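You operate a simulated robot arm through the tools that you are given. There is no shell and no other tool. Be economical: measure what you need, move in short steps, check, and stop when the job is done.

The job below is to be done with a simulated robot arm. You get a single attempt, and the scene is never put back.

## Task
Finish lapping the ring holder left on the grooved plate, then lap the other two yellow ones.
Fine: one at a time, each till its green paste is gone; each back on the yellow stand, none spoilt. Set down upright: what you pick out.
Where things are to end (x, y in the base frame): yellow ring holder within 0.022 m of [0.39, 0.58].

Only the result counts: the job must be done as asked and must still hold three seconds after the hand-in. Knocking over, shifting, dropping, spilling or breaking anything else fails it.

## Robot
A 6-joint arm with a two-finger parallel gripper, fixed in place. Base frame: the origin is at the foot of the arm, x ahead of it, y to its left, z up; the work surface is at about z = 0.83. Units: m, degrees, N and s.
With the tool pointing down near the work surface it reaches from about 0.18 to 0.74 m from the base axis. Its first joint turns from -166.0 to 166.0 degrees. Payload 3.91 kg.
The TCP is the grasp point between the finger pads, 0.03 m short of the fingertips. In the tool frame z runs along the fingers and y along their closing line. Largest opening 0.11 m; finger width 0.02, thickness 0.01; the body of the gripper, 0.048 by 0.112 m, starts 0.055 m behind the TCP.
Orientation is that of the tool frame in the base frame, as a unit quaternion [w, x, y, z]. With the fingers straight down and closing along the base's y, the tool's x points along the base's -x, its y along +y and its z along -z.

## Interface
- The arm moves only by the tool play_rows. Its argument "commands" is a list of rows, each a list of 7 numbers: the shift along the base's x, y, z in m, then the turn, a rotation vector about the base's x, y, z in degrees, then the gripper command, from -1 (fully open) to 1 (shut), values between in proportion. In form: [[tx, ty, tz, wx, wy, wz, jaw], ...]. A call has 1 to 12 rows; each row shifts and turns the commanded pose from where the row before left it. Rows are played at 5 a second. More than 0.05 m and 8.6 degrees between two rows, or a gripper value outside its range, and nothing of the call is played. A pose out of reach is approached as far as the arm can. The call stops where the force on the tool passes 80 N (or 10 N more than at its start, if that is more) or the arm is blocked; 0.2 s more then pass. Each finger travels about 0.045 m/s and halts on what it meets, pressing with about 36 N; the grip force reading is that of the motor and also rises with nothing between the fingers. The clock runs only during rows and for 0.2 s after the last one: add rows that do not move to give the fingers time. It gives the time, the measured TCP pose, the force on the tool (base axes), the opening and the grip force at its end, in the units of the frame above (readings bear some noise), with the torque about the TCP (base axes, N m) and any sound that the robot's microphone picked up, and new pictures: "pictures" is both (left out), scene, wrist or none.
- Cameras (640 x 400 px; columns grow to the right, rows downward): "scene" is fixed at [0.399, -0.4992, 1.5772]; the picture's right is [1.00, -0.03, 0.00], its down [-0.02, -0.60, -0.80] and it looks along [0.02, 0.80, -0.60] (base axes); focal length 343 px, centre (320, 200). "wrist" rides on the gripper at [0.071, 0.022, -0.107] in the tool frame; the picture's right is [-0.29, 0.96, 0.00], its down [-0.76, -0.23, -0.61] and it looks along [-0.58, -0.18, 0.79] (tool axes); focal length 243 px, centre (320, 200). There is no depth. A picture from a camera that has moved, and an enlarged one, comes with that camera's place and axes in the base frame and with its lens.
- lift_body(by): slides the trunk up (or, below 0, down) by that many m; the arm rides with it, the base frame stays. It gives what a move gives, with no picture.
- zoom(camera, box): a new picture of the part [left, top, right, bottom] of that camera's present view, enlarged. The clock stands still meanwhile.
- sign_off(): hands the job in; it is judged then, once.

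Work in short steps. Places have to be worked out from the pictures, the camera data and where the tool is seen: move nearer, look again, correct. Check each grasp and each placing, and mend what went wrong. You have 120 turns and 200 pictures in all, those below and enlarged ones among them. Open the gripper and draw the arm clear of the work before you hand the job in, unless the task says otherwise; then end with one line.

The tools are called after "Request:" by a JSON object that holds its "fn" and its "kwargs". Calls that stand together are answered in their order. play_rows: Moves the arm, as the interface text tells. Its arguments: {"type":"object","properties":{"commands":{"type":"array","items":{"type":"array","items":{"type":"number"}}},"pictures":{"type":"string","enum":["both","scene","wrist","none"]}},"required":["commands"]} The other tools are called the same way: lift_body (by) slides the trunk up or down; zoom (camera, box) takes an enlarged picture of a part of a camera's view; sign_off () hands the job in.

At the start:

```text
t: 0.0
tool_pos: [0.2226, 0.3545, 1.1016]
tool_rot: [0.001, 0.0, 1.0, 0.0]
force: [-0.2, -0.2, -0.1]
moment: [-0.01, -0.01, -0.02]
grip_width: 0.11
grasp_force: 0.1
trunk travel left (down, up): [-0.5, 0.09]
```

scene: 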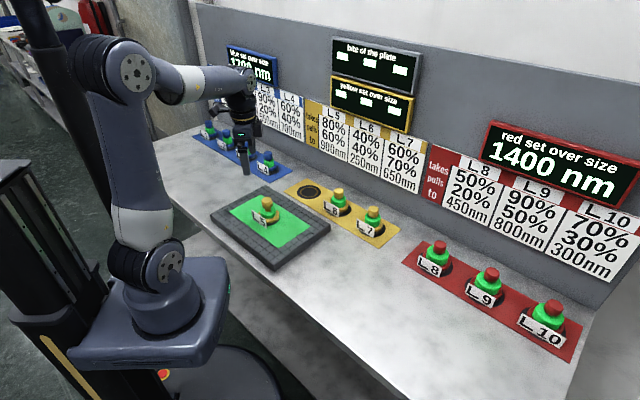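
wrist: 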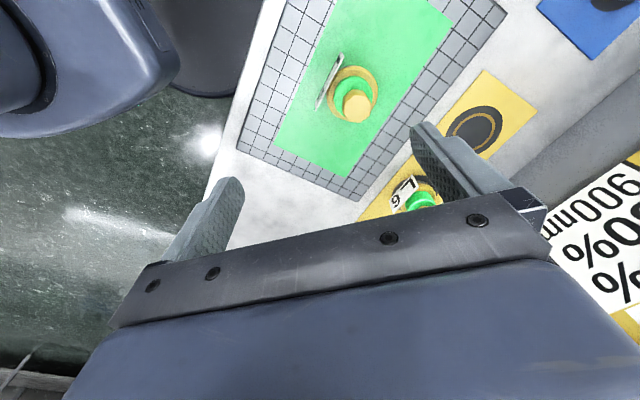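

The scene shows a grooved plate with one yellow holder (L-5?), yellow stand with L-6 and L-7, and signs. I zoom in to read the signs.

Request:
{"fn": "zoom", "kwargs": {"camera": "scene", "box": [200, 30, 440, 180]}}

Request:
{"fn": "zoom", "kwargs": {"camera": "scene", "box": [200, 110, 420, 270]}}

Request:
{"fn": "zoom", "kwargs": {"camera": "scene", "box": [400, 110, 640, 360]}}

Request:
{"fn": "zoom", "kwargs": {"camera": "scene", "box": [320, 30, 430, 140]}}

```text
2.67 times, centred on (320, 105) of scene
camera zoom: at [0.399, -0.4992, 1.5772], right [1.0, -0.03, 0.0], down [-0.02, -0.6, -0.8], along [0.02, 0.8, -0.6], focal length 916 px, centre (320, 453)
```

zoom: 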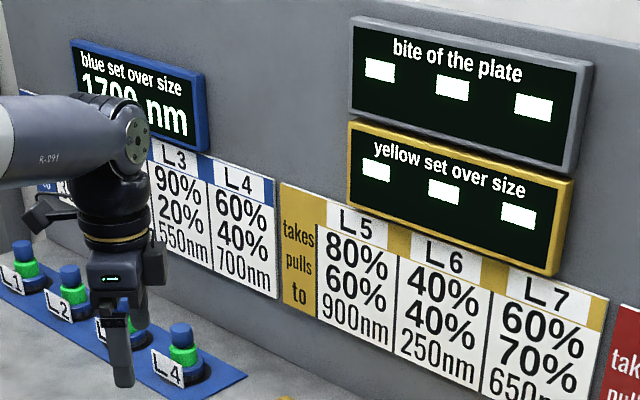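

```text
2.50 times, centred on (310, 190) of scene
camera zoom: at [0.399, -0.4992, 1.5772], right [1.0, -0.03, 0.0], down [-0.02, -0.6, -0.8], along [0.02, 0.8, -0.6], focal length 858 px, centre (345, 225)
```

zoom: 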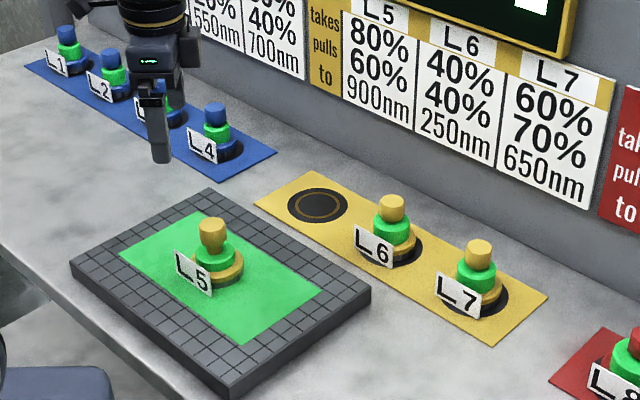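

```text
1.60 times, centred on (520, 235) of scene
camera zoom: at [0.399, -0.4992, 1.5772], right [1.0, -0.03, 0.0], down [-0.02, -0.6, -0.8], along [0.02, 0.8, -0.6], focal length 549 px, centre (0, 144)
```

zoom: 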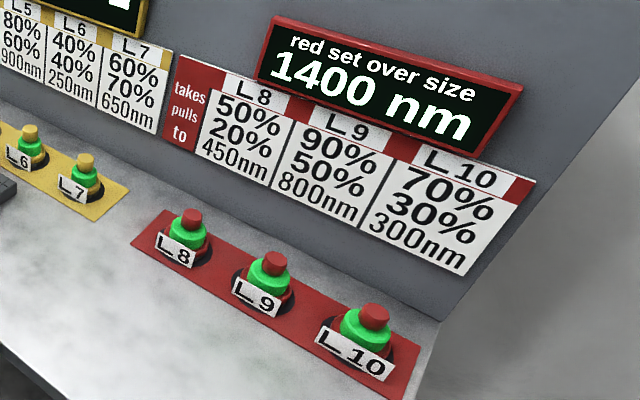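

```text
3.64 times, centred on (375, 85) of scene
camera zoom: at [0.399, -0.4992, 1.5772], right [1.0, -0.03, 0.0], down [-0.02, -0.6, -0.8], along [0.02, 0.8, -0.6], focal length 1248 px, centre (120, 618)
```

zoom: 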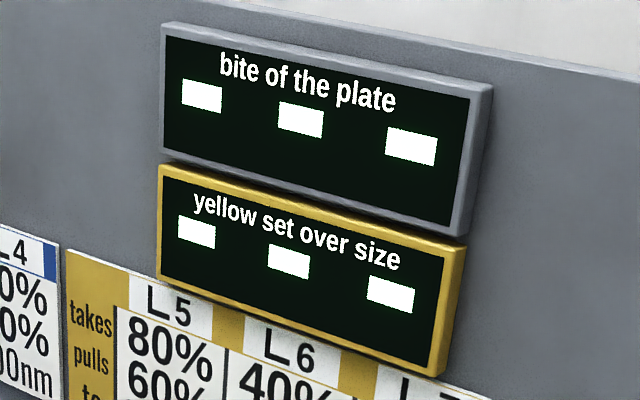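

The displays "bite of the plate" and "yellow set over size" are blank for now. I look closer through the wrist camera.

Request:
{"fn": "zoom", "kwargs": {"camera": "wrist", "box": [230, 0, 550, 220]}}

Request:
{"fn": "zoom", "kwargs": {"camera": "scene", "box": [210, 175, 340, 275]}}

```text
1.82 times, centred on (390, 110) of wrist
camera zoom: at [0.1523, 0.3746, 1.2093], right [0.29, 0.96, 0.0], down [0.76, -0.23, 0.61], along [0.58, -0.18, -0.79], focal length 441 px, centre (193, 364)
```

zoom: 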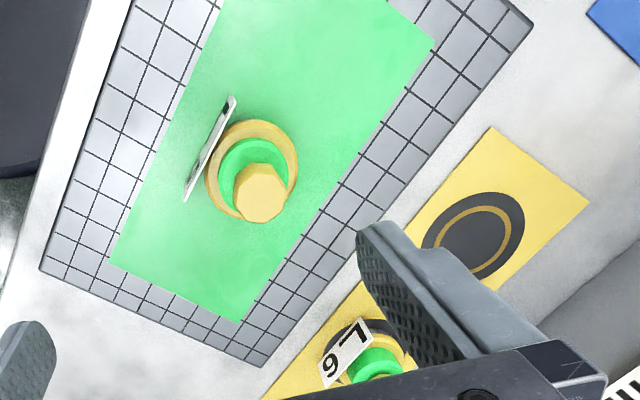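

```text
4.00 times, centred on (275, 225) of scene
camera zoom: at [0.399, -0.4992, 1.5772], right [1.0, -0.03, 0.0], down [-0.02, -0.6, -0.8], along [0.02, 0.8, -0.6], focal length 1373 px, centre (500, 100)
```

zoom: 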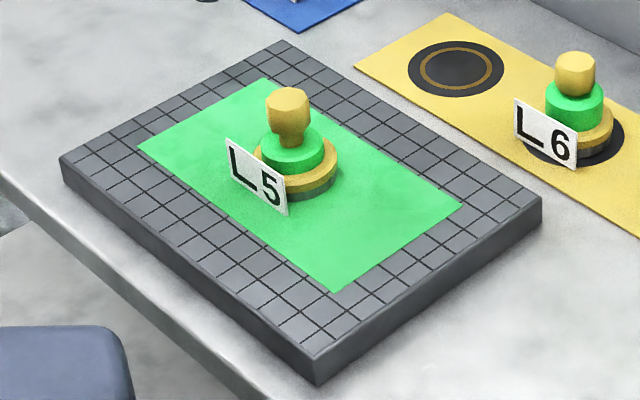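

L5 sits upright on the plate at about (0.247, 0.388), with its label facing (-x,-y). I turn the closing line to (-1,1), clear of the label, and hover above it for a closer look.

Request:
{"fn": "play_rows", "kwargs": {"commands": [[0.004, 0.005, -0.01, 0, 0, 7.5, -1], [0.004, 0.006, -0.01, 0, 0, 7.5, -1], [0.004, 0.006, -0.01, 0, 0, 7.5, -1], [0.004, 0.006, -0.01, 0, 0, 7.5, -1], [0.004, 0.006, -0.01, 0, 0, 7.5, -1], [0.004, 0.005, -0.01, 0, 0, 7.5, -1], [0, 0, 0, 0, 0, 0, -1]]}}

```text
t: 1.6
tool_pos: [0.2469, 0.389, 1.0422]
tool_rot: [0.0, -0.384, 0.923, 0.0]
force: [0.1, -0.7, -0.2]
moment: [0.01, -0.02, 0.01]
grip_width: 0.1103
grasp_force: 0.0
trunk travel left (down, up): [-0.5, 0.09]
camera wrist: at [0.1815, 0.3523, 1.1495], right [-0.47, 0.88, 0.0], down [0.7, 0.38, 0.61], along [0.54, 0.29, -0.79], focal length 243 px, centre (320, 200)
```

scene: 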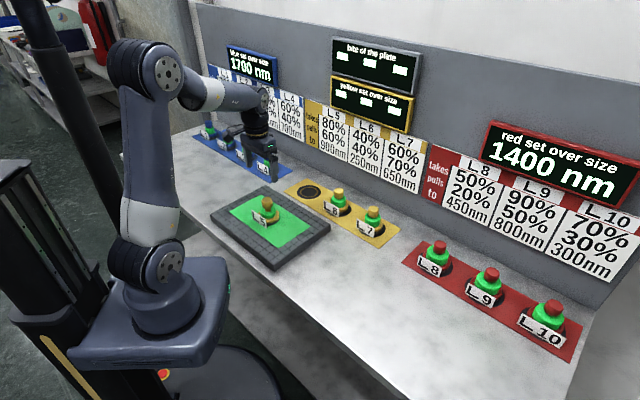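
wrist: 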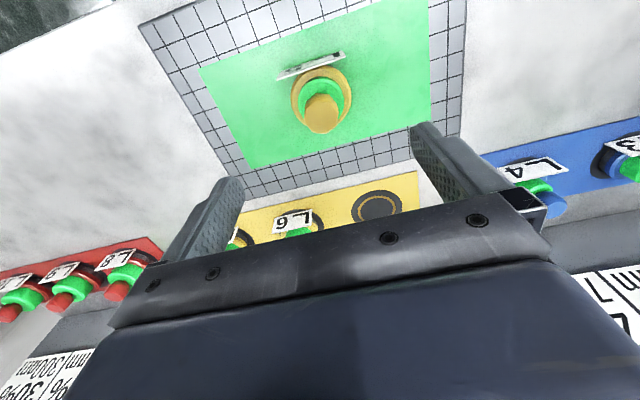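

Hover is close. I zoom the wrist view to align on the knob precisely.

Request:
{"fn": "zoom", "kwargs": {"camera": "wrist", "box": [240, 40, 400, 140]}}

Request:
{"fn": "zoom", "kwargs": {"camera": "wrist", "box": [200, 140, 440, 260]}}

```text
4.00 times, centred on (320, 90) of wrist
camera zoom: at [0.1815, 0.3523, 1.1495], right [-0.47, 0.88, 0.0], down [0.7, 0.38, 0.61], along [0.54, 0.29, -0.79], focal length 970 px, centre (320, 640)
```

zoom: 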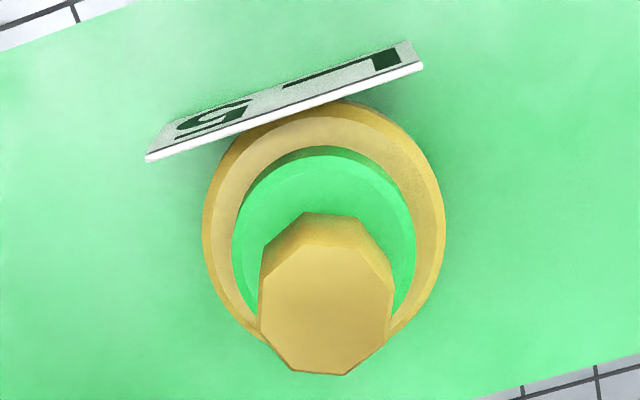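

```text
2.67 times, centred on (320, 200) of wrist
camera zoom: at [0.1815, 0.3523, 1.1495], right [-0.47, 0.88, 0.0], down [0.7, 0.38, 0.61], along [0.54, 0.29, -0.79], focal length 647 px, centre (320, 200)
```

zoom: 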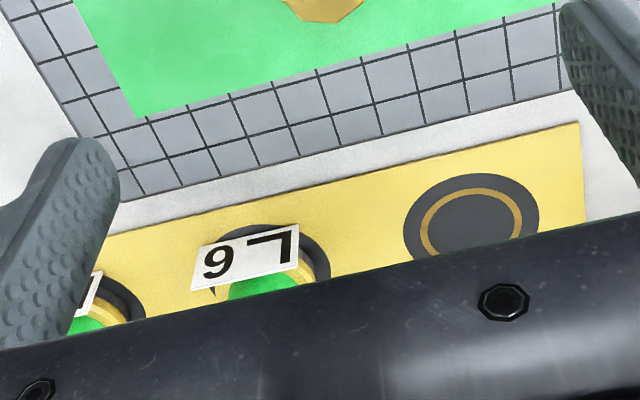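

Knob is aligned with the tool axis within a few mm. I descend to TCP z ≈ 0.945 (tips ~0.915) and check the height.

Request:
{"fn": "play_rows", "kwargs": {"commands": [[0, 0, -0.03, 0, 0, 0, -1], [-0.001, -0.001, -0.03, 0, 0, 0, -1], [0, 0, -0.025, 0, 0, 0, -1], [0, 0, -0.012, 0, 0, 0, -1], [0, 0, 0, 0, 0, 0, -1]]}}

Request:
{"fn": "zoom", "kwargs": {"camera": "scene", "box": [210, 140, 340, 240]}}

```text
t: 2.8
tool_pos: [0.2459, 0.3874, 0.9435]
tool_rot: [0.001, -0.383, 0.924, 0.0]
force: [-0.3, 0.1, -0.1]
moment: [-0.02, 0.01, -0.01]
grip_width: 0.1102
grasp_force: 0.1
trunk travel left (down, up): [-0.5, 0.09]
camera wrist: at [0.182, 0.3517, 1.0518], right [-0.47, 0.88, 0.0], down [0.7, 0.37, 0.61], along [0.54, 0.29, -0.79], focal length 243 px, centre (320, 200)
```

scene: 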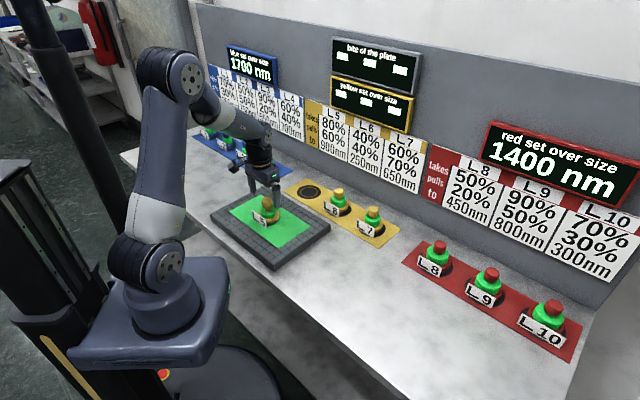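
wrist: 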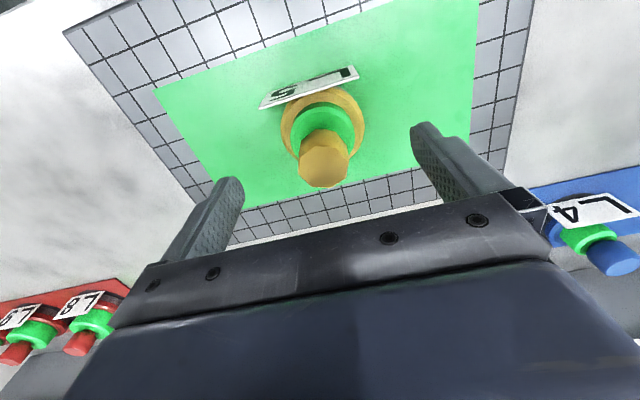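

```text
4.00 times, centred on (275, 190) of scene
camera zoom: at [0.399, -0.4992, 1.5772], right [1.0, -0.03, 0.0], down [-0.02, -0.6, -0.8], along [0.02, 0.8, -0.6], focal length 1373 px, centre (500, 240)
```

zoom: 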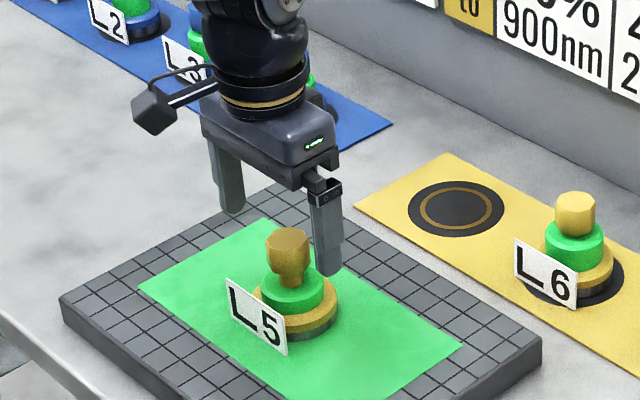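

The tips are ~0.914 and near the knob top (~0.918). I shift 4 mm +x, and descend 25 mm to TCP z≈0.918, then look.

Request:
{"fn": "play_rows", "kwargs": {"commands": [[0.004, 0.001, -0.012, 0, 0, 0, -1], [0, 0, -0.013, 0, 0, 0, -1], [0, 0, 0, 0, 0, 0, -1]], "pictures": "wrist"}}

Request:
{"fn": "zoom", "kwargs": {"camera": "scene", "box": [230, 160, 310, 230]}}

```text
t: 3.6
tool_pos: [0.2512, 0.3878, 0.9208]
tool_rot: [0.0, -0.382, 0.924, 0.0]
force: [0.0, -1.1, 0.3]
moment: [0.01, 0.0, 0.0]
grip_width: 0.1103
grasp_force: 0.1
trunk travel left (down, up): [-0.5, 0.09]
camera wrist: at [0.1856, 0.3518, 1.0277], right [-0.47, 0.88, 0.0], down [0.7, 0.37, 0.61], along [0.54, 0.29, -0.79], focal length 243 px, centre (320, 200)
```

wrist: 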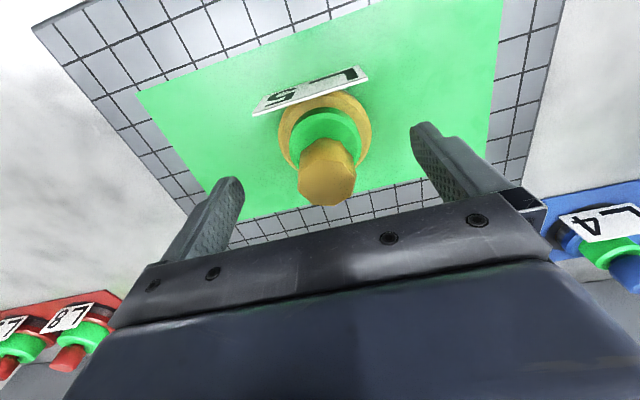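

```text
5.71 times, centred on (270, 195) of scene
camera zoom: at [0.399, -0.4992, 1.5772], right [1.0, -0.03, 0.0], down [-0.02, -0.6, -0.8], along [0.02, 0.8, -0.6], focal length 1962 px, centre (606, 229)
```

zoom: 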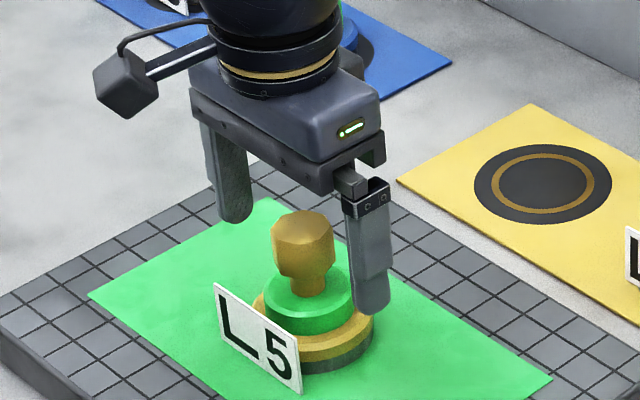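

Fingers straddle the knob's wide flats, aligned in both views. I close the gripper gently in place.

Request:
{"fn": "play_rows", "kwargs": {"commands": [[0, 0, 0, 0, 0, 0, 0.2], [0, 0, 0, 0, 0, 0, 0.5], [0, 0, 0, 0, 0, 0, 1], [0, 0, 0, 0, 0, 0, 1], [0, 0, 0, 0, 0, 0, 1], [0, 0, 0, 0, 0, 0, 1], [0, 0, 0, 0, 0, 0, 1]]}}

Request:
{"fn": "zoom", "kwargs": {"camera": "scene", "box": [230, 160, 310, 230]}}

```text
t: 5.2
tool_pos: [0.2504, 0.388, 0.9205]
tool_rot: [0.0, -0.383, 0.924, 0.0]
force: [0.0, 0.4, 1.2]
moment: [0.01, -0.05, -0.03]
grip_width: 0.0328
grasp_force: 36.2
trunk travel left (down, up): [-0.5, 0.09]
camera wrist: at [0.1856, 0.3518, 1.0279], right [-0.47, 0.88, 0.0], down [0.7, 0.37, 0.61], along [0.54, 0.29, -0.79], focal length 243 px, centre (320, 200)
```

scene: 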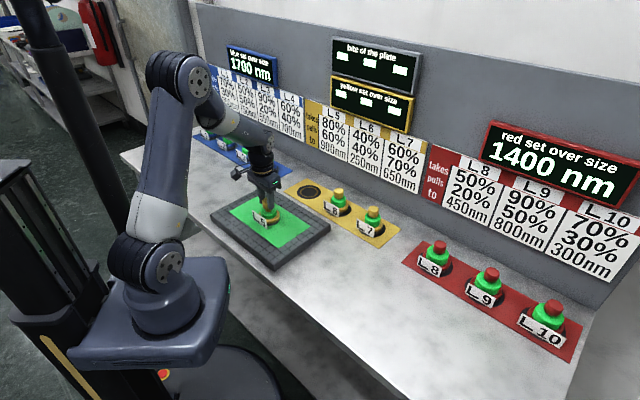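
wrist: 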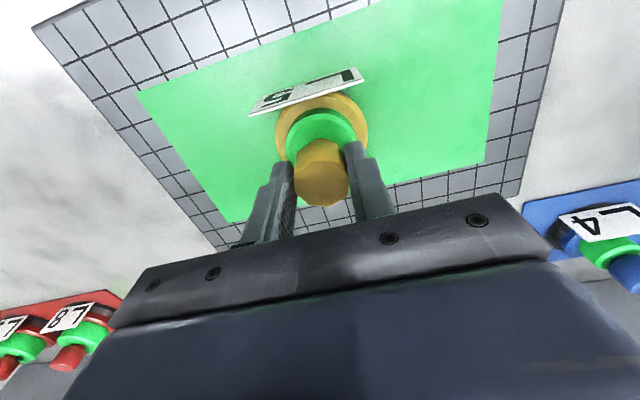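

```text
5.71 times, centred on (270, 195) of scene
camera zoom: at [0.399, -0.4992, 1.5772], right [1.0, -0.03, 0.0], down [-0.02, -0.6, -0.8], along [0.02, 0.8, -0.6], focal length 1962 px, centre (606, 229)
```

zoom: 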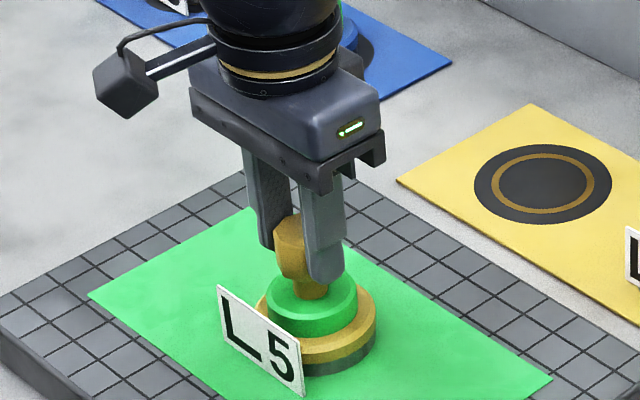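

L5 is gripped (0.033 m). The green field is centred at about (0.244, 0.389), ±0.12 along (1,-1), ±0.065 along (1,1). I slide a small way with light downward pressure, and watch force and sound.

Request:
{"fn": "play_rows", "kwargs": {"commands": [[0, 0, -0.001, 0, 0, 0, 1], [0.007, -0.007, 0, 0, 0, 0, 1], [0.007, -0.007, 0, 0, 0, 0, 1], [0.007, -0.007, 0, 0, 0, 0, 1]]}}

Request:
{"fn": "zoom", "kwargs": {"camera": "scene", "box": [210, 160, 340, 270]}}

```text
t: 6.2
tool_pos: [0.2696, 0.368, 0.9188]
tool_rot: [0.003, -0.383, 0.924, 0.001]
force: [-4.9, 7.1, 27.4]
moment: [0.67, 0.24, 0.11]
grip_width: 0.0332
grasp_force: 36.3
trunk travel left (down, up): [-0.5, 0.09]
camera wrist: at [0.2047, 0.331, 1.0262], right [-0.47, 0.88, 0.0], down [0.7, 0.37, 0.61], along [0.54, 0.29, -0.79], focal length 243 px, centre (320, 200)
```

scene: 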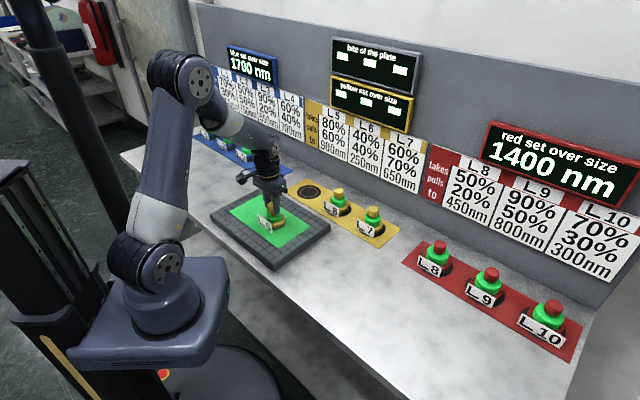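
wrist: 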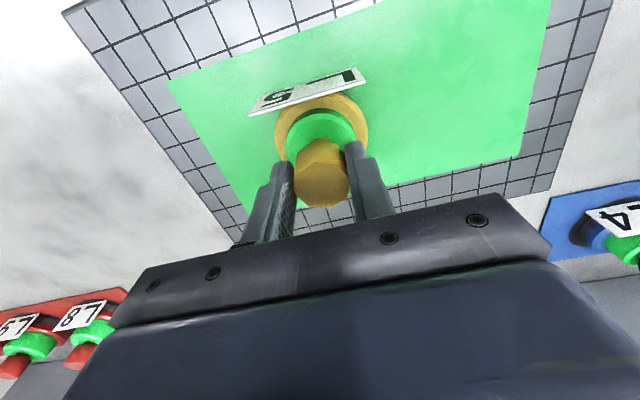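

```text
3.64 times, centred on (275, 215) of scene
camera zoom: at [0.399, -0.4992, 1.5772], right [1.0, -0.03, 0.0], down [-0.02, -0.6, -0.8], along [0.02, 0.8, -0.6], focal length 1248 px, centre (484, 146)
```

zoom: 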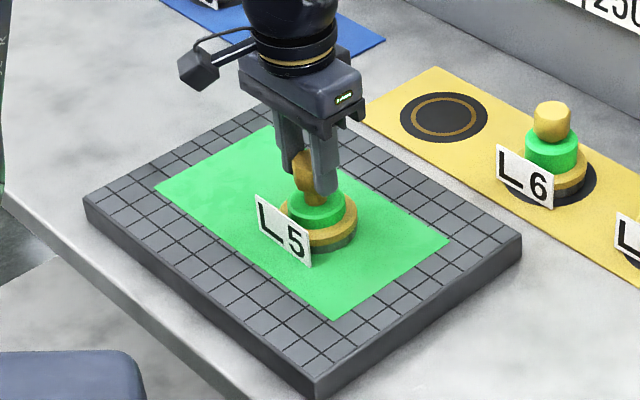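

Contact is at ~27 N vertical, ~8.6 N friction; holder stays upright. I continue with a back-and-forth stroke and look for paste change and display change.

Request:
{"fn": "play_rows", "kwargs": {"commands": [[0.01, -0.01, 0, 0, 0, 0, 1], [0.01, -0.01, 0, 0, 0, 0, 1], [-0.01, 0.01, 0, 0, 0, 0, 1], [-0.01, 0.01, 0, 0, 0, 0, 1], [-0.01, 0.01, 0, 0, 0, 0, 1], [-0.01, 0.01, 0, 0, 0, 0, 1], [-0.01, 0.01, 0, 0, 0, 0, 1], [-0.01, 0.01, 0, 0, 0, 0, 1], [-0.01, 0.01, 0, 0, 0, 0, 1], [0.01, -0.01, 0, 0, 0, 0, 1], [0.01, -0.01, 0, 0, 0, 0, 1], [0.01, -0.01, 0, 0, 0, 0, 1]], "pictures": "scene"}}

Request:
{"fn": "zoom", "kwargs": {"camera": "scene", "box": [210, 160, 340, 270]}}

```text
t: 8.8
tool_pos: [0.2488, 0.388, 0.9187]
tool_rot: [0.001, -0.382, 0.924, 0.0]
force: [-0.8, -0.4, -0.3]
moment: [0.0, 0.0, -0.02]
grip_width: 0.0328
grasp_force: 35.6
trunk travel left (down, up): [-0.5, 0.09]
```

scene: 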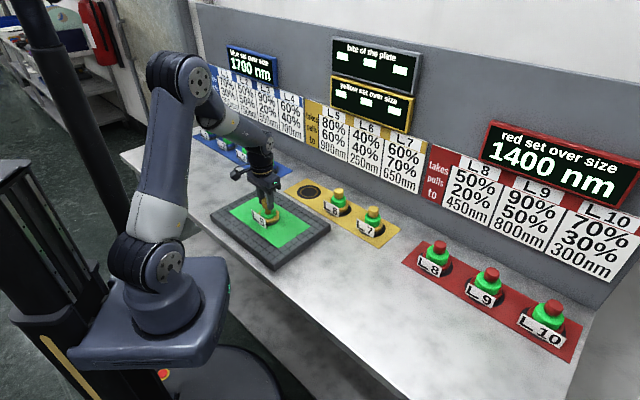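

```text
3.64 times, centred on (275, 215) of scene
camera zoom: at [0.399, -0.4992, 1.5772], right [1.0, -0.03, 0.0], down [-0.02, -0.6, -0.8], along [0.02, 0.8, -0.6], focal length 1248 px, centre (484, 146)
```

zoom: 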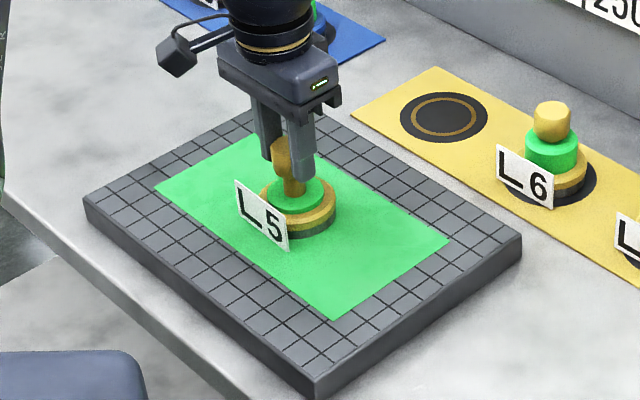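

The green collar on L5 has visibly shrunk – that's the paste gauge. Contact force has vanished (slip in the grip), so I press 1 mm lower and stroke again.

Request:
{"fn": "play_rows", "kwargs": {"commands": [[0, 0, -0.001, 0, 0, 0, 1], [0.01, -0.01, 0, 0, 0, 0, 1], [0.01, -0.01, 0, 0, 0, 0, 1], [0.01, -0.01, 0, 0, 0, 0, 1]], "pictures": "none"}}

Request:
{"fn": "zoom", "kwargs": {"camera": "scene", "box": [230, 160, 310, 230]}}

```text
t: 9.8
tool_pos: [0.2803, 0.3575, 0.9167]
tool_rot: [0.0, -0.383, 0.924, -0.001]
force: [0.6, 1.0, 4.7]
moment: [-0.06, 0.17, 0.01]
grip_width: 0.033
grasp_force: 36.1
trunk travel left (down, up): [-0.5, 0.09]
```

```text
5.71 times, centred on (270, 195) of scene
camera zoom: at [0.399, -0.4992, 1.5772], right [1.0, -0.03, 0.0], down [-0.02, -0.6, -0.8], along [0.02, 0.8, -0.6], focal length 1962 px, centre (606, 229)
```

zoom: 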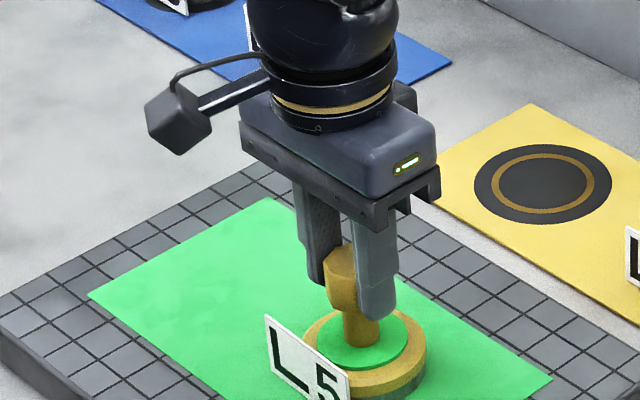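

The collar is almost flat now. A short further stroke with light pressure, then check.

Request:
{"fn": "play_rows", "kwargs": {"commands": [[-0.01, 0.01, -0.0005, 0, 0, 0, 1], [-0.01, 0.01, 0, 0, 0, 0, 1], [-0.01, 0.01, 0, 0, 0, 0, 1]], "pictures": "none"}}

Request:
{"fn": "zoom", "kwargs": {"camera": "scene", "box": [230, 170, 310, 240]}}

```text
t: 10.6
tool_pos: [0.2491, 0.3882, 0.9165]
tool_rot: [-0.001, -0.383, 0.924, 0.0]
force: [-0.5, 0.2, 0.0]
moment: [0.04, 0.01, -0.04]
grip_width: 0.0333
grasp_force: 35.8
trunk travel left (down, up): [-0.5, 0.09]
```

```text
5.71 times, centred on (270, 205) of scene
camera zoom: at [0.399, -0.4992, 1.5772], right [1.0, -0.03, 0.0], down [-0.02, -0.6, -0.8], along [0.02, 0.8, -0.6], focal length 1962 px, centre (606, 171)
```

zoom: 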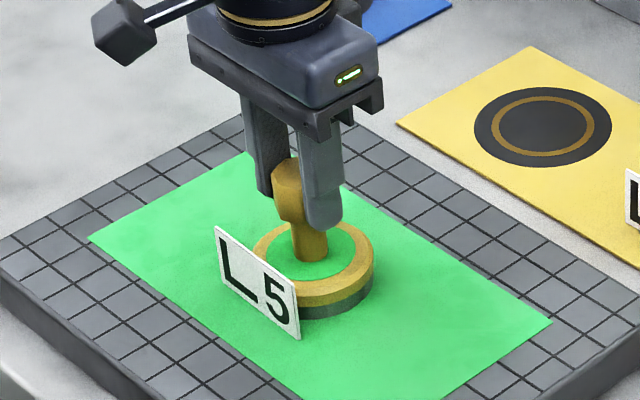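

A thin green layer remains. One more short stroke, slightly firmer.

Request:
{"fn": "play_rows", "kwargs": {"commands": [[0, 0, -0.001, 0, 0, 0, 1], [0.01, -0.01, 0, 0, 0, 0, 1], [0.01, -0.01, 0, 0, 0, 0, 1]], "pictures": "scene"}}

Request:
{"fn": "zoom", "kwargs": {"camera": "scene", "box": [230, 170, 310, 240]}}

```text
t: 11.4
tool_pos: [0.2704, 0.37, 0.9167]
tool_rot: [0.003, -0.383, 0.924, 0.003]
force: [-7.1, 9.5, 36.1]
moment: [0.03, 0.67, -0.1]
grip_width: 0.0327
grasp_force: 36.0
trunk travel left (down, up): [-0.5, 0.09]
```

scene: 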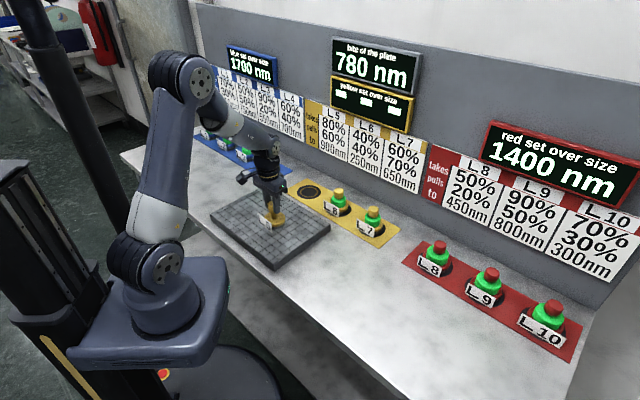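

```text
5.71 times, centred on (270, 205) of scene
camera zoom: at [0.399, -0.4992, 1.5772], right [1.0, -0.03, 0.0], down [-0.02, -0.6, -0.8], along [0.02, 0.8, -0.6], focal length 1962 px, centre (606, 171)
```

zoom: 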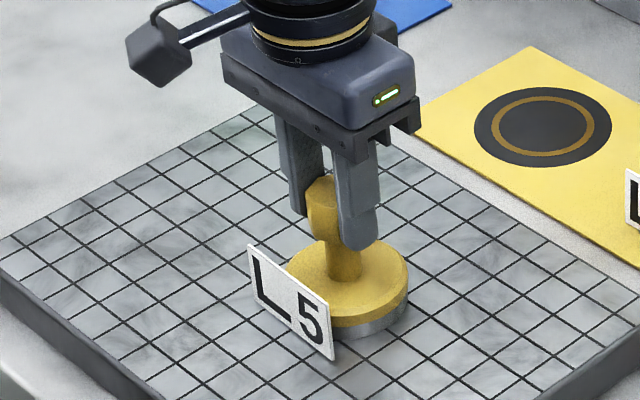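

Paste is gone from L5 and plate, and the bite display now reads 780 nm. I lift L5 straight up and look again at everything.

Request:
{"fn": "play_rows", "kwargs": {"commands": [[0, 0, 0.005, 0, 0, 0, 1], [0, 0, 0.02, 0, 0, 0, 1], [0, 0, 0.03, 0, 0, 0, 1], [0, 0, 0.03, 0, 0, 0, 1], [0, 0, 0, 0, 0, 0, 1]]}}

Request:
{"fn": "zoom", "kwargs": {"camera": "scene", "box": [200, 110, 400, 240]}}

Request:
{"fn": "zoom", "kwargs": {"camera": "scene", "box": [320, 30, 430, 140]}}

```text
t: 12.6
tool_pos: [0.2704, 0.368, 0.9983]
tool_rot: [0.0, -0.384, 0.924, 0.0]
force: [-0.3, -0.4, -1.9]
moment: [0.02, -0.01, -0.03]
grip_width: 0.0331
grasp_force: 36.0
trunk travel left (down, up): [-0.5, 0.09]
camera wrist: at [0.206, 0.3319, 1.1066], right [-0.47, 0.88, 0.0], down [0.7, 0.37, 0.61], along [0.54, 0.29, -0.79], focal length 243 px, centre (320, 200)
```

scene: 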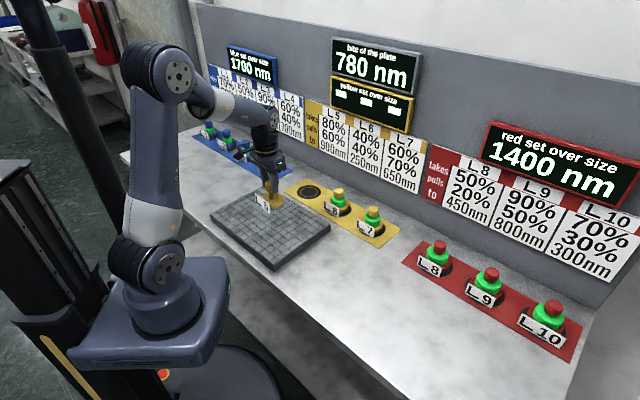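
wrist: 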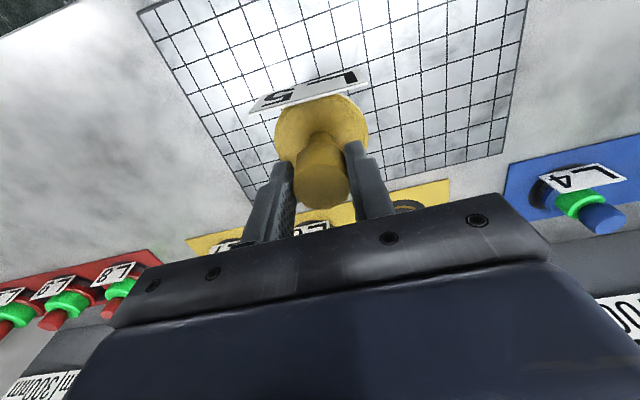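

```text
3.08 times, centred on (300, 175) of scene
camera zoom: at [0.399, -0.4992, 1.5772], right [1.0, -0.03, 0.0], down [-0.02, -0.6, -0.8], along [0.02, 0.8, -0.6], focal length 1056 px, centre (382, 277)
```

zoom: 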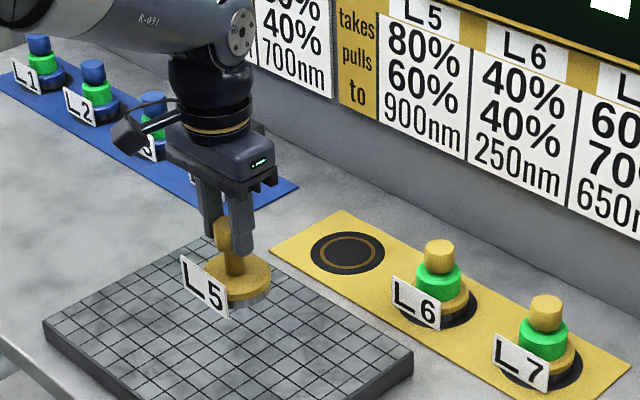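

```text
3.64 times, centred on (375, 85) of scene
camera zoom: at [0.399, -0.4992, 1.5772], right [1.0, -0.03, 0.0], down [-0.02, -0.6, -0.8], along [0.02, 0.8, -0.6], focal length 1248 px, centre (120, 618)
```

zoom: 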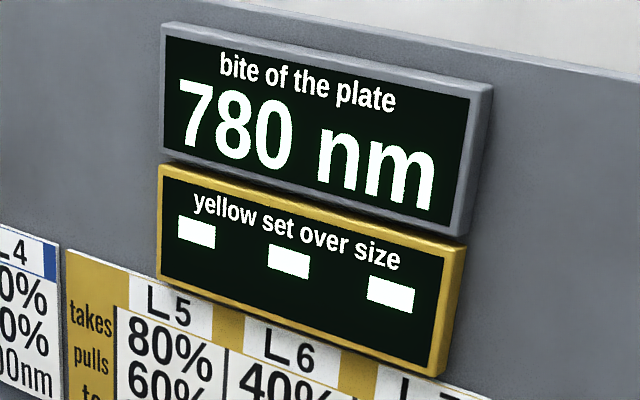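

The calibration shows the stand surface sits at about z=0.808, and the empty slot then coincides with (0.39, 0.58). I carry L5 over it at this height.

Request:
{"fn": "play_rows", "kwargs": {"commands": [[0.02, 0.0353, 0, 0, 0, 0, 1], [0.02, 0.0353, 0, 0, 0, 0, 1], [0.02, 0.0353, 0, 0, 0, 0, 1], [0.02, 0.0353, 0, 0, 0, 0, 1], [0.02, 0.0353, 0, 0, 0, 0, 1], [0.02, 0.0353, 0, 0, 0, 0, 1], [0, 0, 0, 0, 0, 0, 1], [0, 0, 0, 0, 0, 0, 1]]}}

Request:
{"fn": "zoom", "kwargs": {"camera": "scene", "box": [240, 110, 400, 240]}}

```text
t: 14.4
tool_pos: [0.3895, 0.5767, 0.9994]
tool_rot: [-0.001, -0.382, 0.924, 0.0]
force: [-0.1, -0.2, -2.5]
moment: [0.0, -0.01, 0.01]
grip_width: 0.0328
grasp_force: 36.0
trunk travel left (down, up): [-0.5, 0.09]
camera wrist: at [0.3246, 0.5413, 1.1069], right [-0.47, 0.88, 0.0], down [0.7, 0.37, 0.61], along [0.54, 0.29, -0.79], focal length 243 px, centre (320, 200)
```

scene: 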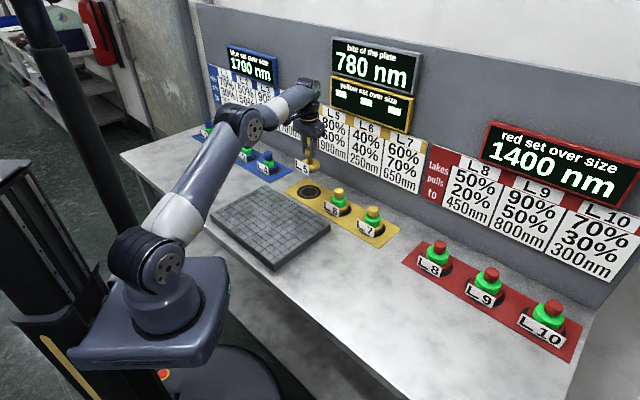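
wrist: 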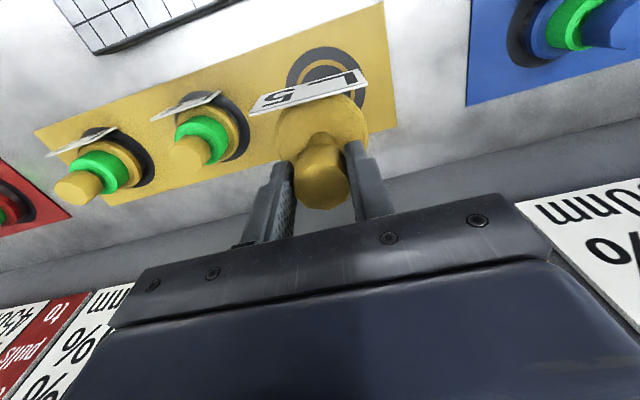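

```text
3.08 times, centred on (320, 175) of scene
camera zoom: at [0.399, -0.4992, 1.5772], right [1.0, -0.03, 0.0], down [-0.02, -0.6, -0.8], along [0.02, 0.8, -0.6], focal length 1056 px, centre (320, 277)
```

zoom: 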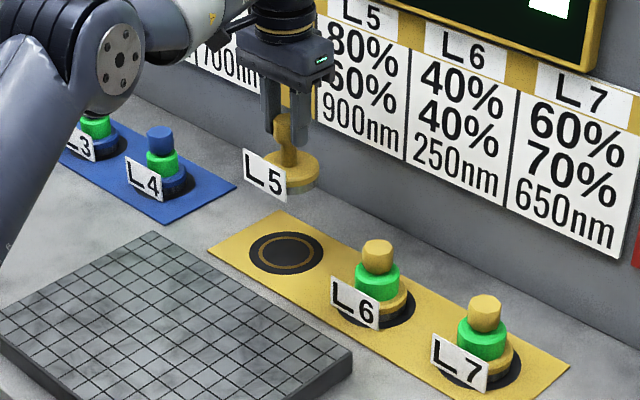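

Over the slot; the wrist view hints the slot may be ~1–2 cm toward (-x,-y). I descend to z≈0.925 and recheck.

Request:
{"fn": "play_rows", "kwargs": {"commands": [[0, 0, -0.03, 0, 0, 0, 1], [0, 0, -0.03, 0, 0, 0, 1], [0, 0, -0.012, 0, 0, 0, 1], [0, 0, 0, 0, 0, 0, 1]], "pictures": "wrist"}}

Request:
{"fn": "zoom", "kwargs": {"camera": "scene", "box": [270, 140, 370, 220]}}

```text
t: 15.4
tool_pos: [0.3903, 0.5807, 0.9283]
tool_rot: [0.0, -0.382, 0.924, 0.0]
force: [-0.4, 0.4, -2.1]
moment: [-0.02, -0.03, 0.0]
grip_width: 0.0328
grasp_force: 36.1
trunk travel left (down, up): [-0.5, 0.09]
camera wrist: at [0.3265, 0.5436, 1.0367], right [-0.47, 0.88, 0.0], down [0.7, 0.37, 0.61], along [0.54, 0.29, -0.79], focal length 243 px, centre (320, 200)
```

wrist: 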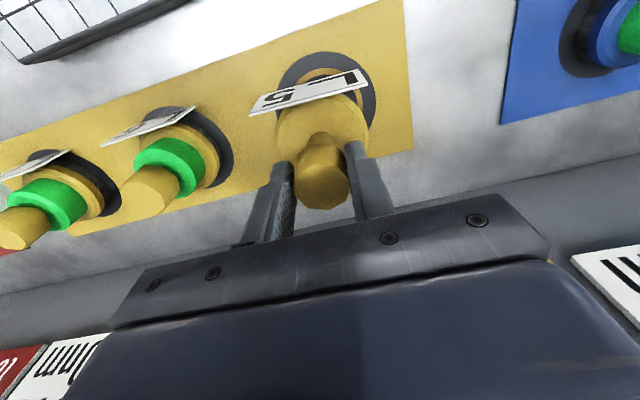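

```text
5.00 times, centred on (320, 180) of scene
camera zoom: at [0.399, -0.4992, 1.5772], right [1.0, -0.03, 0.0], down [-0.02, -0.6, -0.8], along [0.02, 0.8, -0.6], focal length 1717 px, centre (320, 300)
```

zoom: 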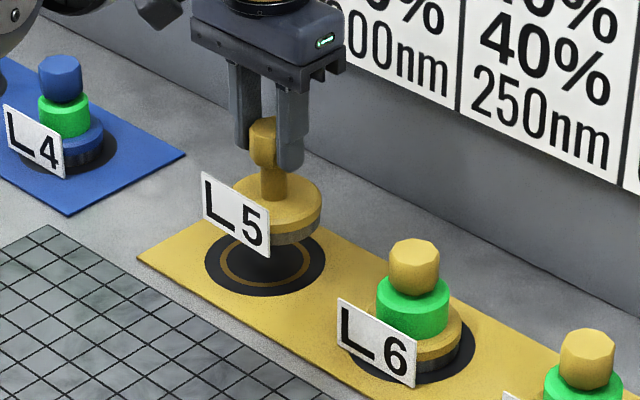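

Base appears about 1 cm off slot centre towards +x. I shift (-0.008,-0.005), and lower gently toward contact.

Request:
{"fn": "play_rows", "kwargs": {"commands": [[-0.008, -0.005, -0.008, 0, 0, 0, 1], [0, 0, -0.01, 0, 0, 0, 1], [0, 0, -0.008, 0, 0, 0, 1], [0, 0, 0, 0, 0, 0, 1]], "pictures": "wrist"}}

Request:
{"fn": "zoom", "kwargs": {"camera": "scene", "box": [270, 140, 370, 220]}}

```text
t: 16.4
tool_pos: [0.381, 0.5746, 0.9034]
tool_rot: [0.0, -0.383, 0.924, 0.0]
force: [-0.1, 0.0, -2.2]
moment: [0.0, 0.02, 0.0]
grip_width: 0.0328
grasp_force: 36.0
trunk travel left (down, up): [-0.5, 0.09]
camera wrist: at [0.3167, 0.5384, 1.0105], right [-0.47, 0.88, 0.0], down [0.7, 0.37, 0.61], along [0.54, 0.29, -0.79], focal length 243 px, centre (320, 200)
```

wrist: 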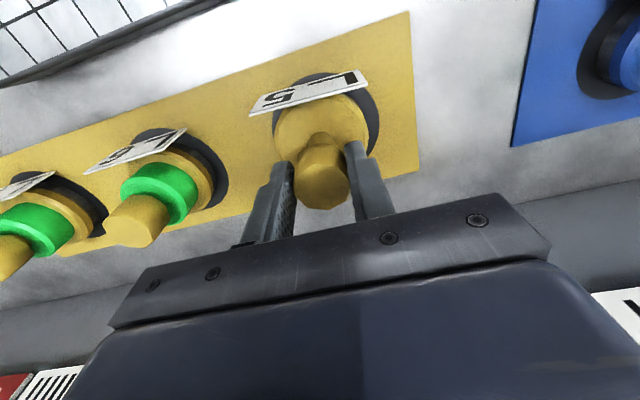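

```text
5.00 times, centred on (320, 180) of scene
camera zoom: at [0.399, -0.4992, 1.5772], right [1.0, -0.03, 0.0], down [-0.02, -0.6, -0.8], along [0.02, 0.8, -0.6], focal length 1717 px, centre (320, 300)
```

zoom: 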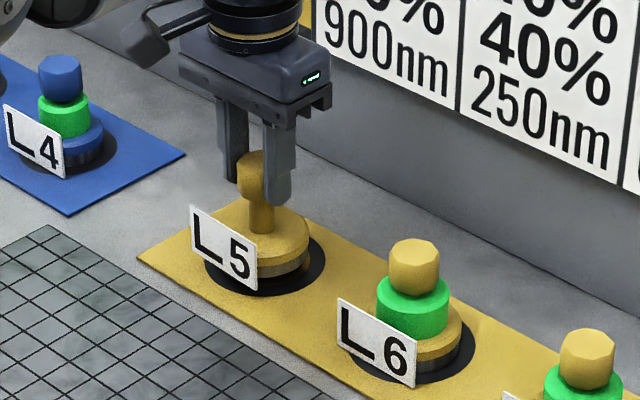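

Centred over the slot in both views. I lower in small steps until contact.

Request:
{"fn": "play_rows", "kwargs": {"commands": [[0, 0, -0.006, 0, 0, 0, 1], [0, 0, -0.004, 0, 0, 0, 1], [0, 0, 0, 0, 0, 0, 1]], "pictures": "none"}}

```text
t: 17.2
tool_pos: [0.3843, 0.5738, 0.8937]
tool_rot: [0.0, -0.382, 0.924, 0.0]
force: [0.5, -0.5, -2.3]
moment: [-0.02, 0.01, -0.04]
grip_width: 0.0326
grasp_force: 36.0
trunk travel left (down, up): [-0.5, 0.09]
```

Still hanging free; a few millimetres more.

Request:
{"fn": "play_rows", "kwargs": {"commands": [[0, 0, -0.003, 0, 0, 0, 1], [0, 0, -0.002, 0, 0, 0, 1], [0, 0, 0, 0, 0, 0, 1]], "pictures": "none"}}

Request:
{"fn": "zoom", "kwargs": {"camera": "scene", "box": [270, 140, 370, 220]}}

```text
t: 18.0
tool_pos: [0.382, 0.5751, 0.8887]
tool_rot: [0.002, -0.382, 0.924, 0.002]
force: [0.6, 0.8, 16.6]
moment: [-0.42, -0.08, 0.04]
grip_width: 0.0328
grasp_force: 35.6
trunk travel left (down, up): [-0.5, 0.09]
```

```text
5.00 times, centred on (320, 180) of scene
camera zoom: at [0.399, -0.4992, 1.5772], right [1.0, -0.03, 0.0], down [-0.02, -0.6, -0.8], along [0.02, 0.8, -0.6], focal length 1717 px, centre (320, 300)
```

zoom: 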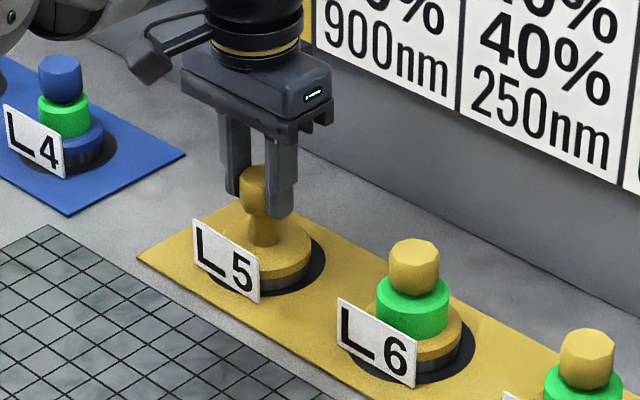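

Contact at 17 N, L5 sits within the slot. I release and rise.

Request:
{"fn": "play_rows", "kwargs": {"commands": [[0, 0, 0.001, 0, 0, 0, 1], [0, 0, 0, 0, 0, 0, -0.2], [0, 0, 0, 0, 0, 0, -1], [0, 0, 0, 0, 0, 0, -1], [0, 0, 0, 0, 0, 0, -1], [0, 0, 0, 0, 0, 0, -1], [0, 0, 0.03, 0, 0, 0, -1], [0, 0, 0.04, 0, 0, 0, -1], [0, 0, 0.04, 0, 0, 0, -1], [0, 0, 0.02, 0, 0, 0, -1]]}}

Request:
{"fn": "zoom", "kwargs": {"camera": "scene", "box": [270, 140, 430, 260]}}

Request:
{"fn": "zoom", "kwargs": {"camera": "scene", "box": [300, 30, 450, 140]}}

```text
t: 20.2
tool_pos: [0.3827, 0.5728, 1.0184]
tool_rot: [-0.001, -0.383, 0.924, 0.0]
force: [-0.3, 0.0, -0.7]
moment: [0.0, -0.01, 0.02]
grip_width: 0.11
grasp_force: 0.1
trunk travel left (down, up): [-0.5, 0.09]
camera wrist: at [0.3177, 0.537, 1.1274], right [-0.47, 0.88, 0.0], down [0.7, 0.37, 0.61], along [0.54, 0.29, -0.79], focal length 243 px, centre (320, 200)
```

scene: 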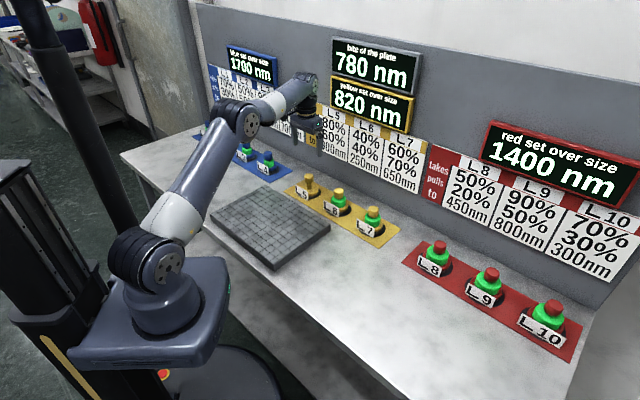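
wrist: 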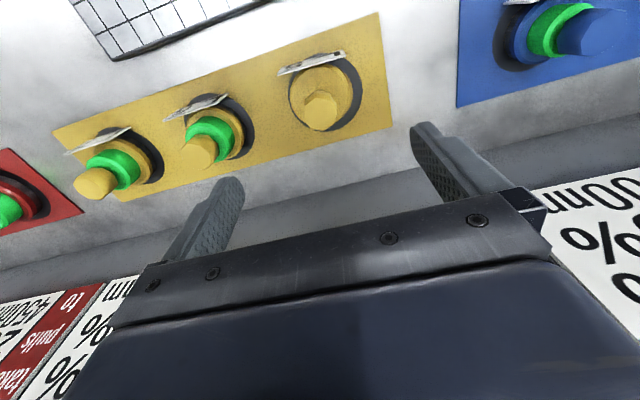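

```text
3.33 times, centred on (350, 200) of scene
camera zoom: at [0.399, -0.4992, 1.5772], right [1.0, -0.03, 0.0], down [-0.02, -0.6, -0.8], along [0.02, 0.8, -0.6], focal length 1144 px, centre (220, 200)
```

zoom: 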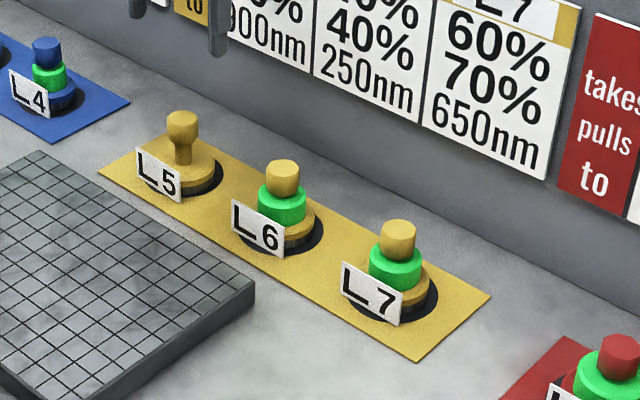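

```text
3.64 times, centred on (375, 85) of scene
camera zoom: at [0.399, -0.4992, 1.5772], right [1.0, -0.03, 0.0], down [-0.02, -0.6, -0.8], along [0.02, 0.8, -0.6], focal length 1248 px, centre (120, 618)
```

zoom: 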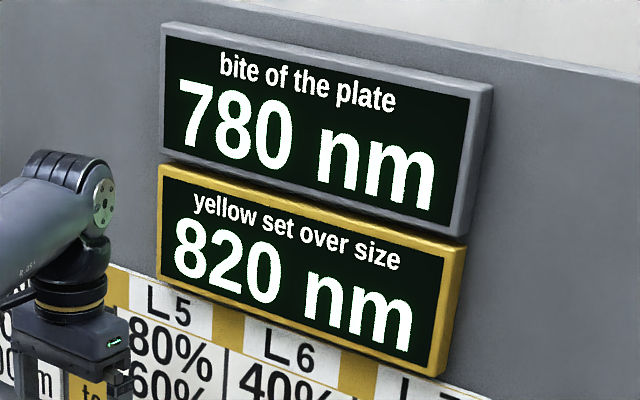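

The display shows 820 nm over size with a 780 nm bite. Lapping takes a share of the bite: L7 first removes 468 + 276 = 744 nm, whereas L6 first removes only 653, so neither goes under size and L7→L6 leaves the least over. I move above L7 at about (0.592, 0.356).

Request:
{"fn": "play_rows", "kwargs": {"commands": [[0.026, -0.027, 0, 0, 0, 0, -1], [0.026, -0.027, 0, 0, 0, 0, -1], [0.026, -0.027, 0, 0, 0, 0, -1], [0.026, -0.027, 0, 0, 0, 0, -1], [0.026, -0.027, 0, 0, 0, 0, -1], [0.026, -0.027, 0, 0, 0, 0, -1], [0.026, -0.027, 0, 0, 0, 0, -1], [0.027, -0.027, 0, 0, 0, 0, -1], [0, 0, 0, 0, 0, 0, -1], [0, 0, -0.04, 0, 0, 0, -1], [0, 0, -0.04, 0, 0, 0, -1], [0, 0, 0, 0, 0, 0, -1]]}}

Request:
{"fn": "zoom", "kwargs": {"camera": "scene", "box": [320, 150, 420, 250]}}

```text
t: 22.8
tool_pos: [0.5938, 0.3545, 0.9386]
tool_rot: [0.0, -0.383, 0.924, 0.0]
force: [0.4, -0.4, -0.8]
moment: [-0.01, 0.03, 0.03]
grip_width: 0.1101
grasp_force: 0.0
trunk travel left (down, up): [-0.5, 0.09]
camera wrist: at [0.529, 0.3185, 1.0468], right [-0.47, 0.88, 0.0], down [0.7, 0.37, 0.61], along [0.54, 0.29, -0.79], focal length 243 px, centre (320, 200)
```

scene: 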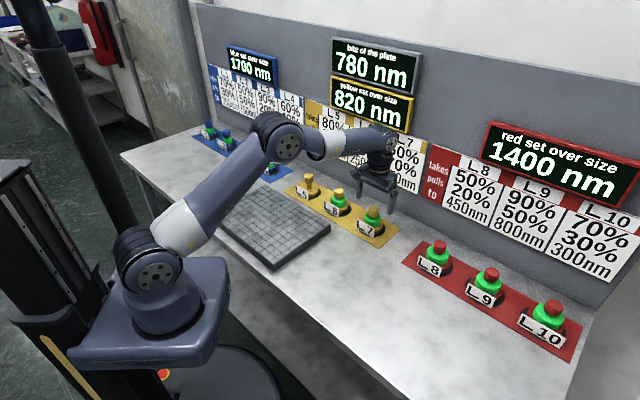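
wrist: 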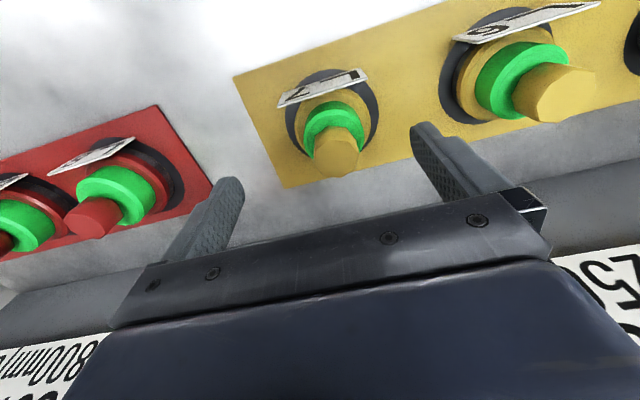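

```text
4.00 times, centred on (370, 200) of scene
camera zoom: at [0.399, -0.4992, 1.5772], right [1.0, -0.03, 0.0], down [-0.02, -0.6, -0.8], along [0.02, 0.8, -0.6], focal length 1373 px, centre (120, 200)
```

zoom: 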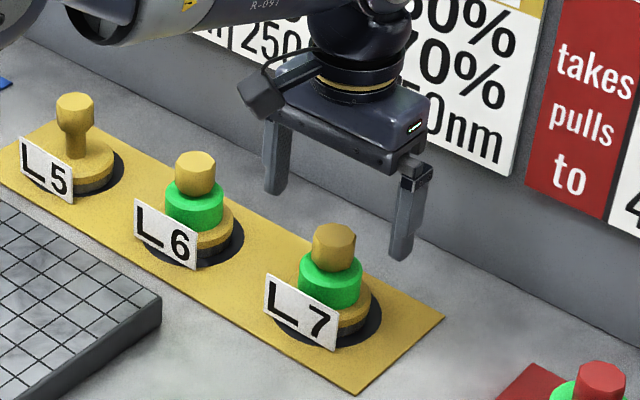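

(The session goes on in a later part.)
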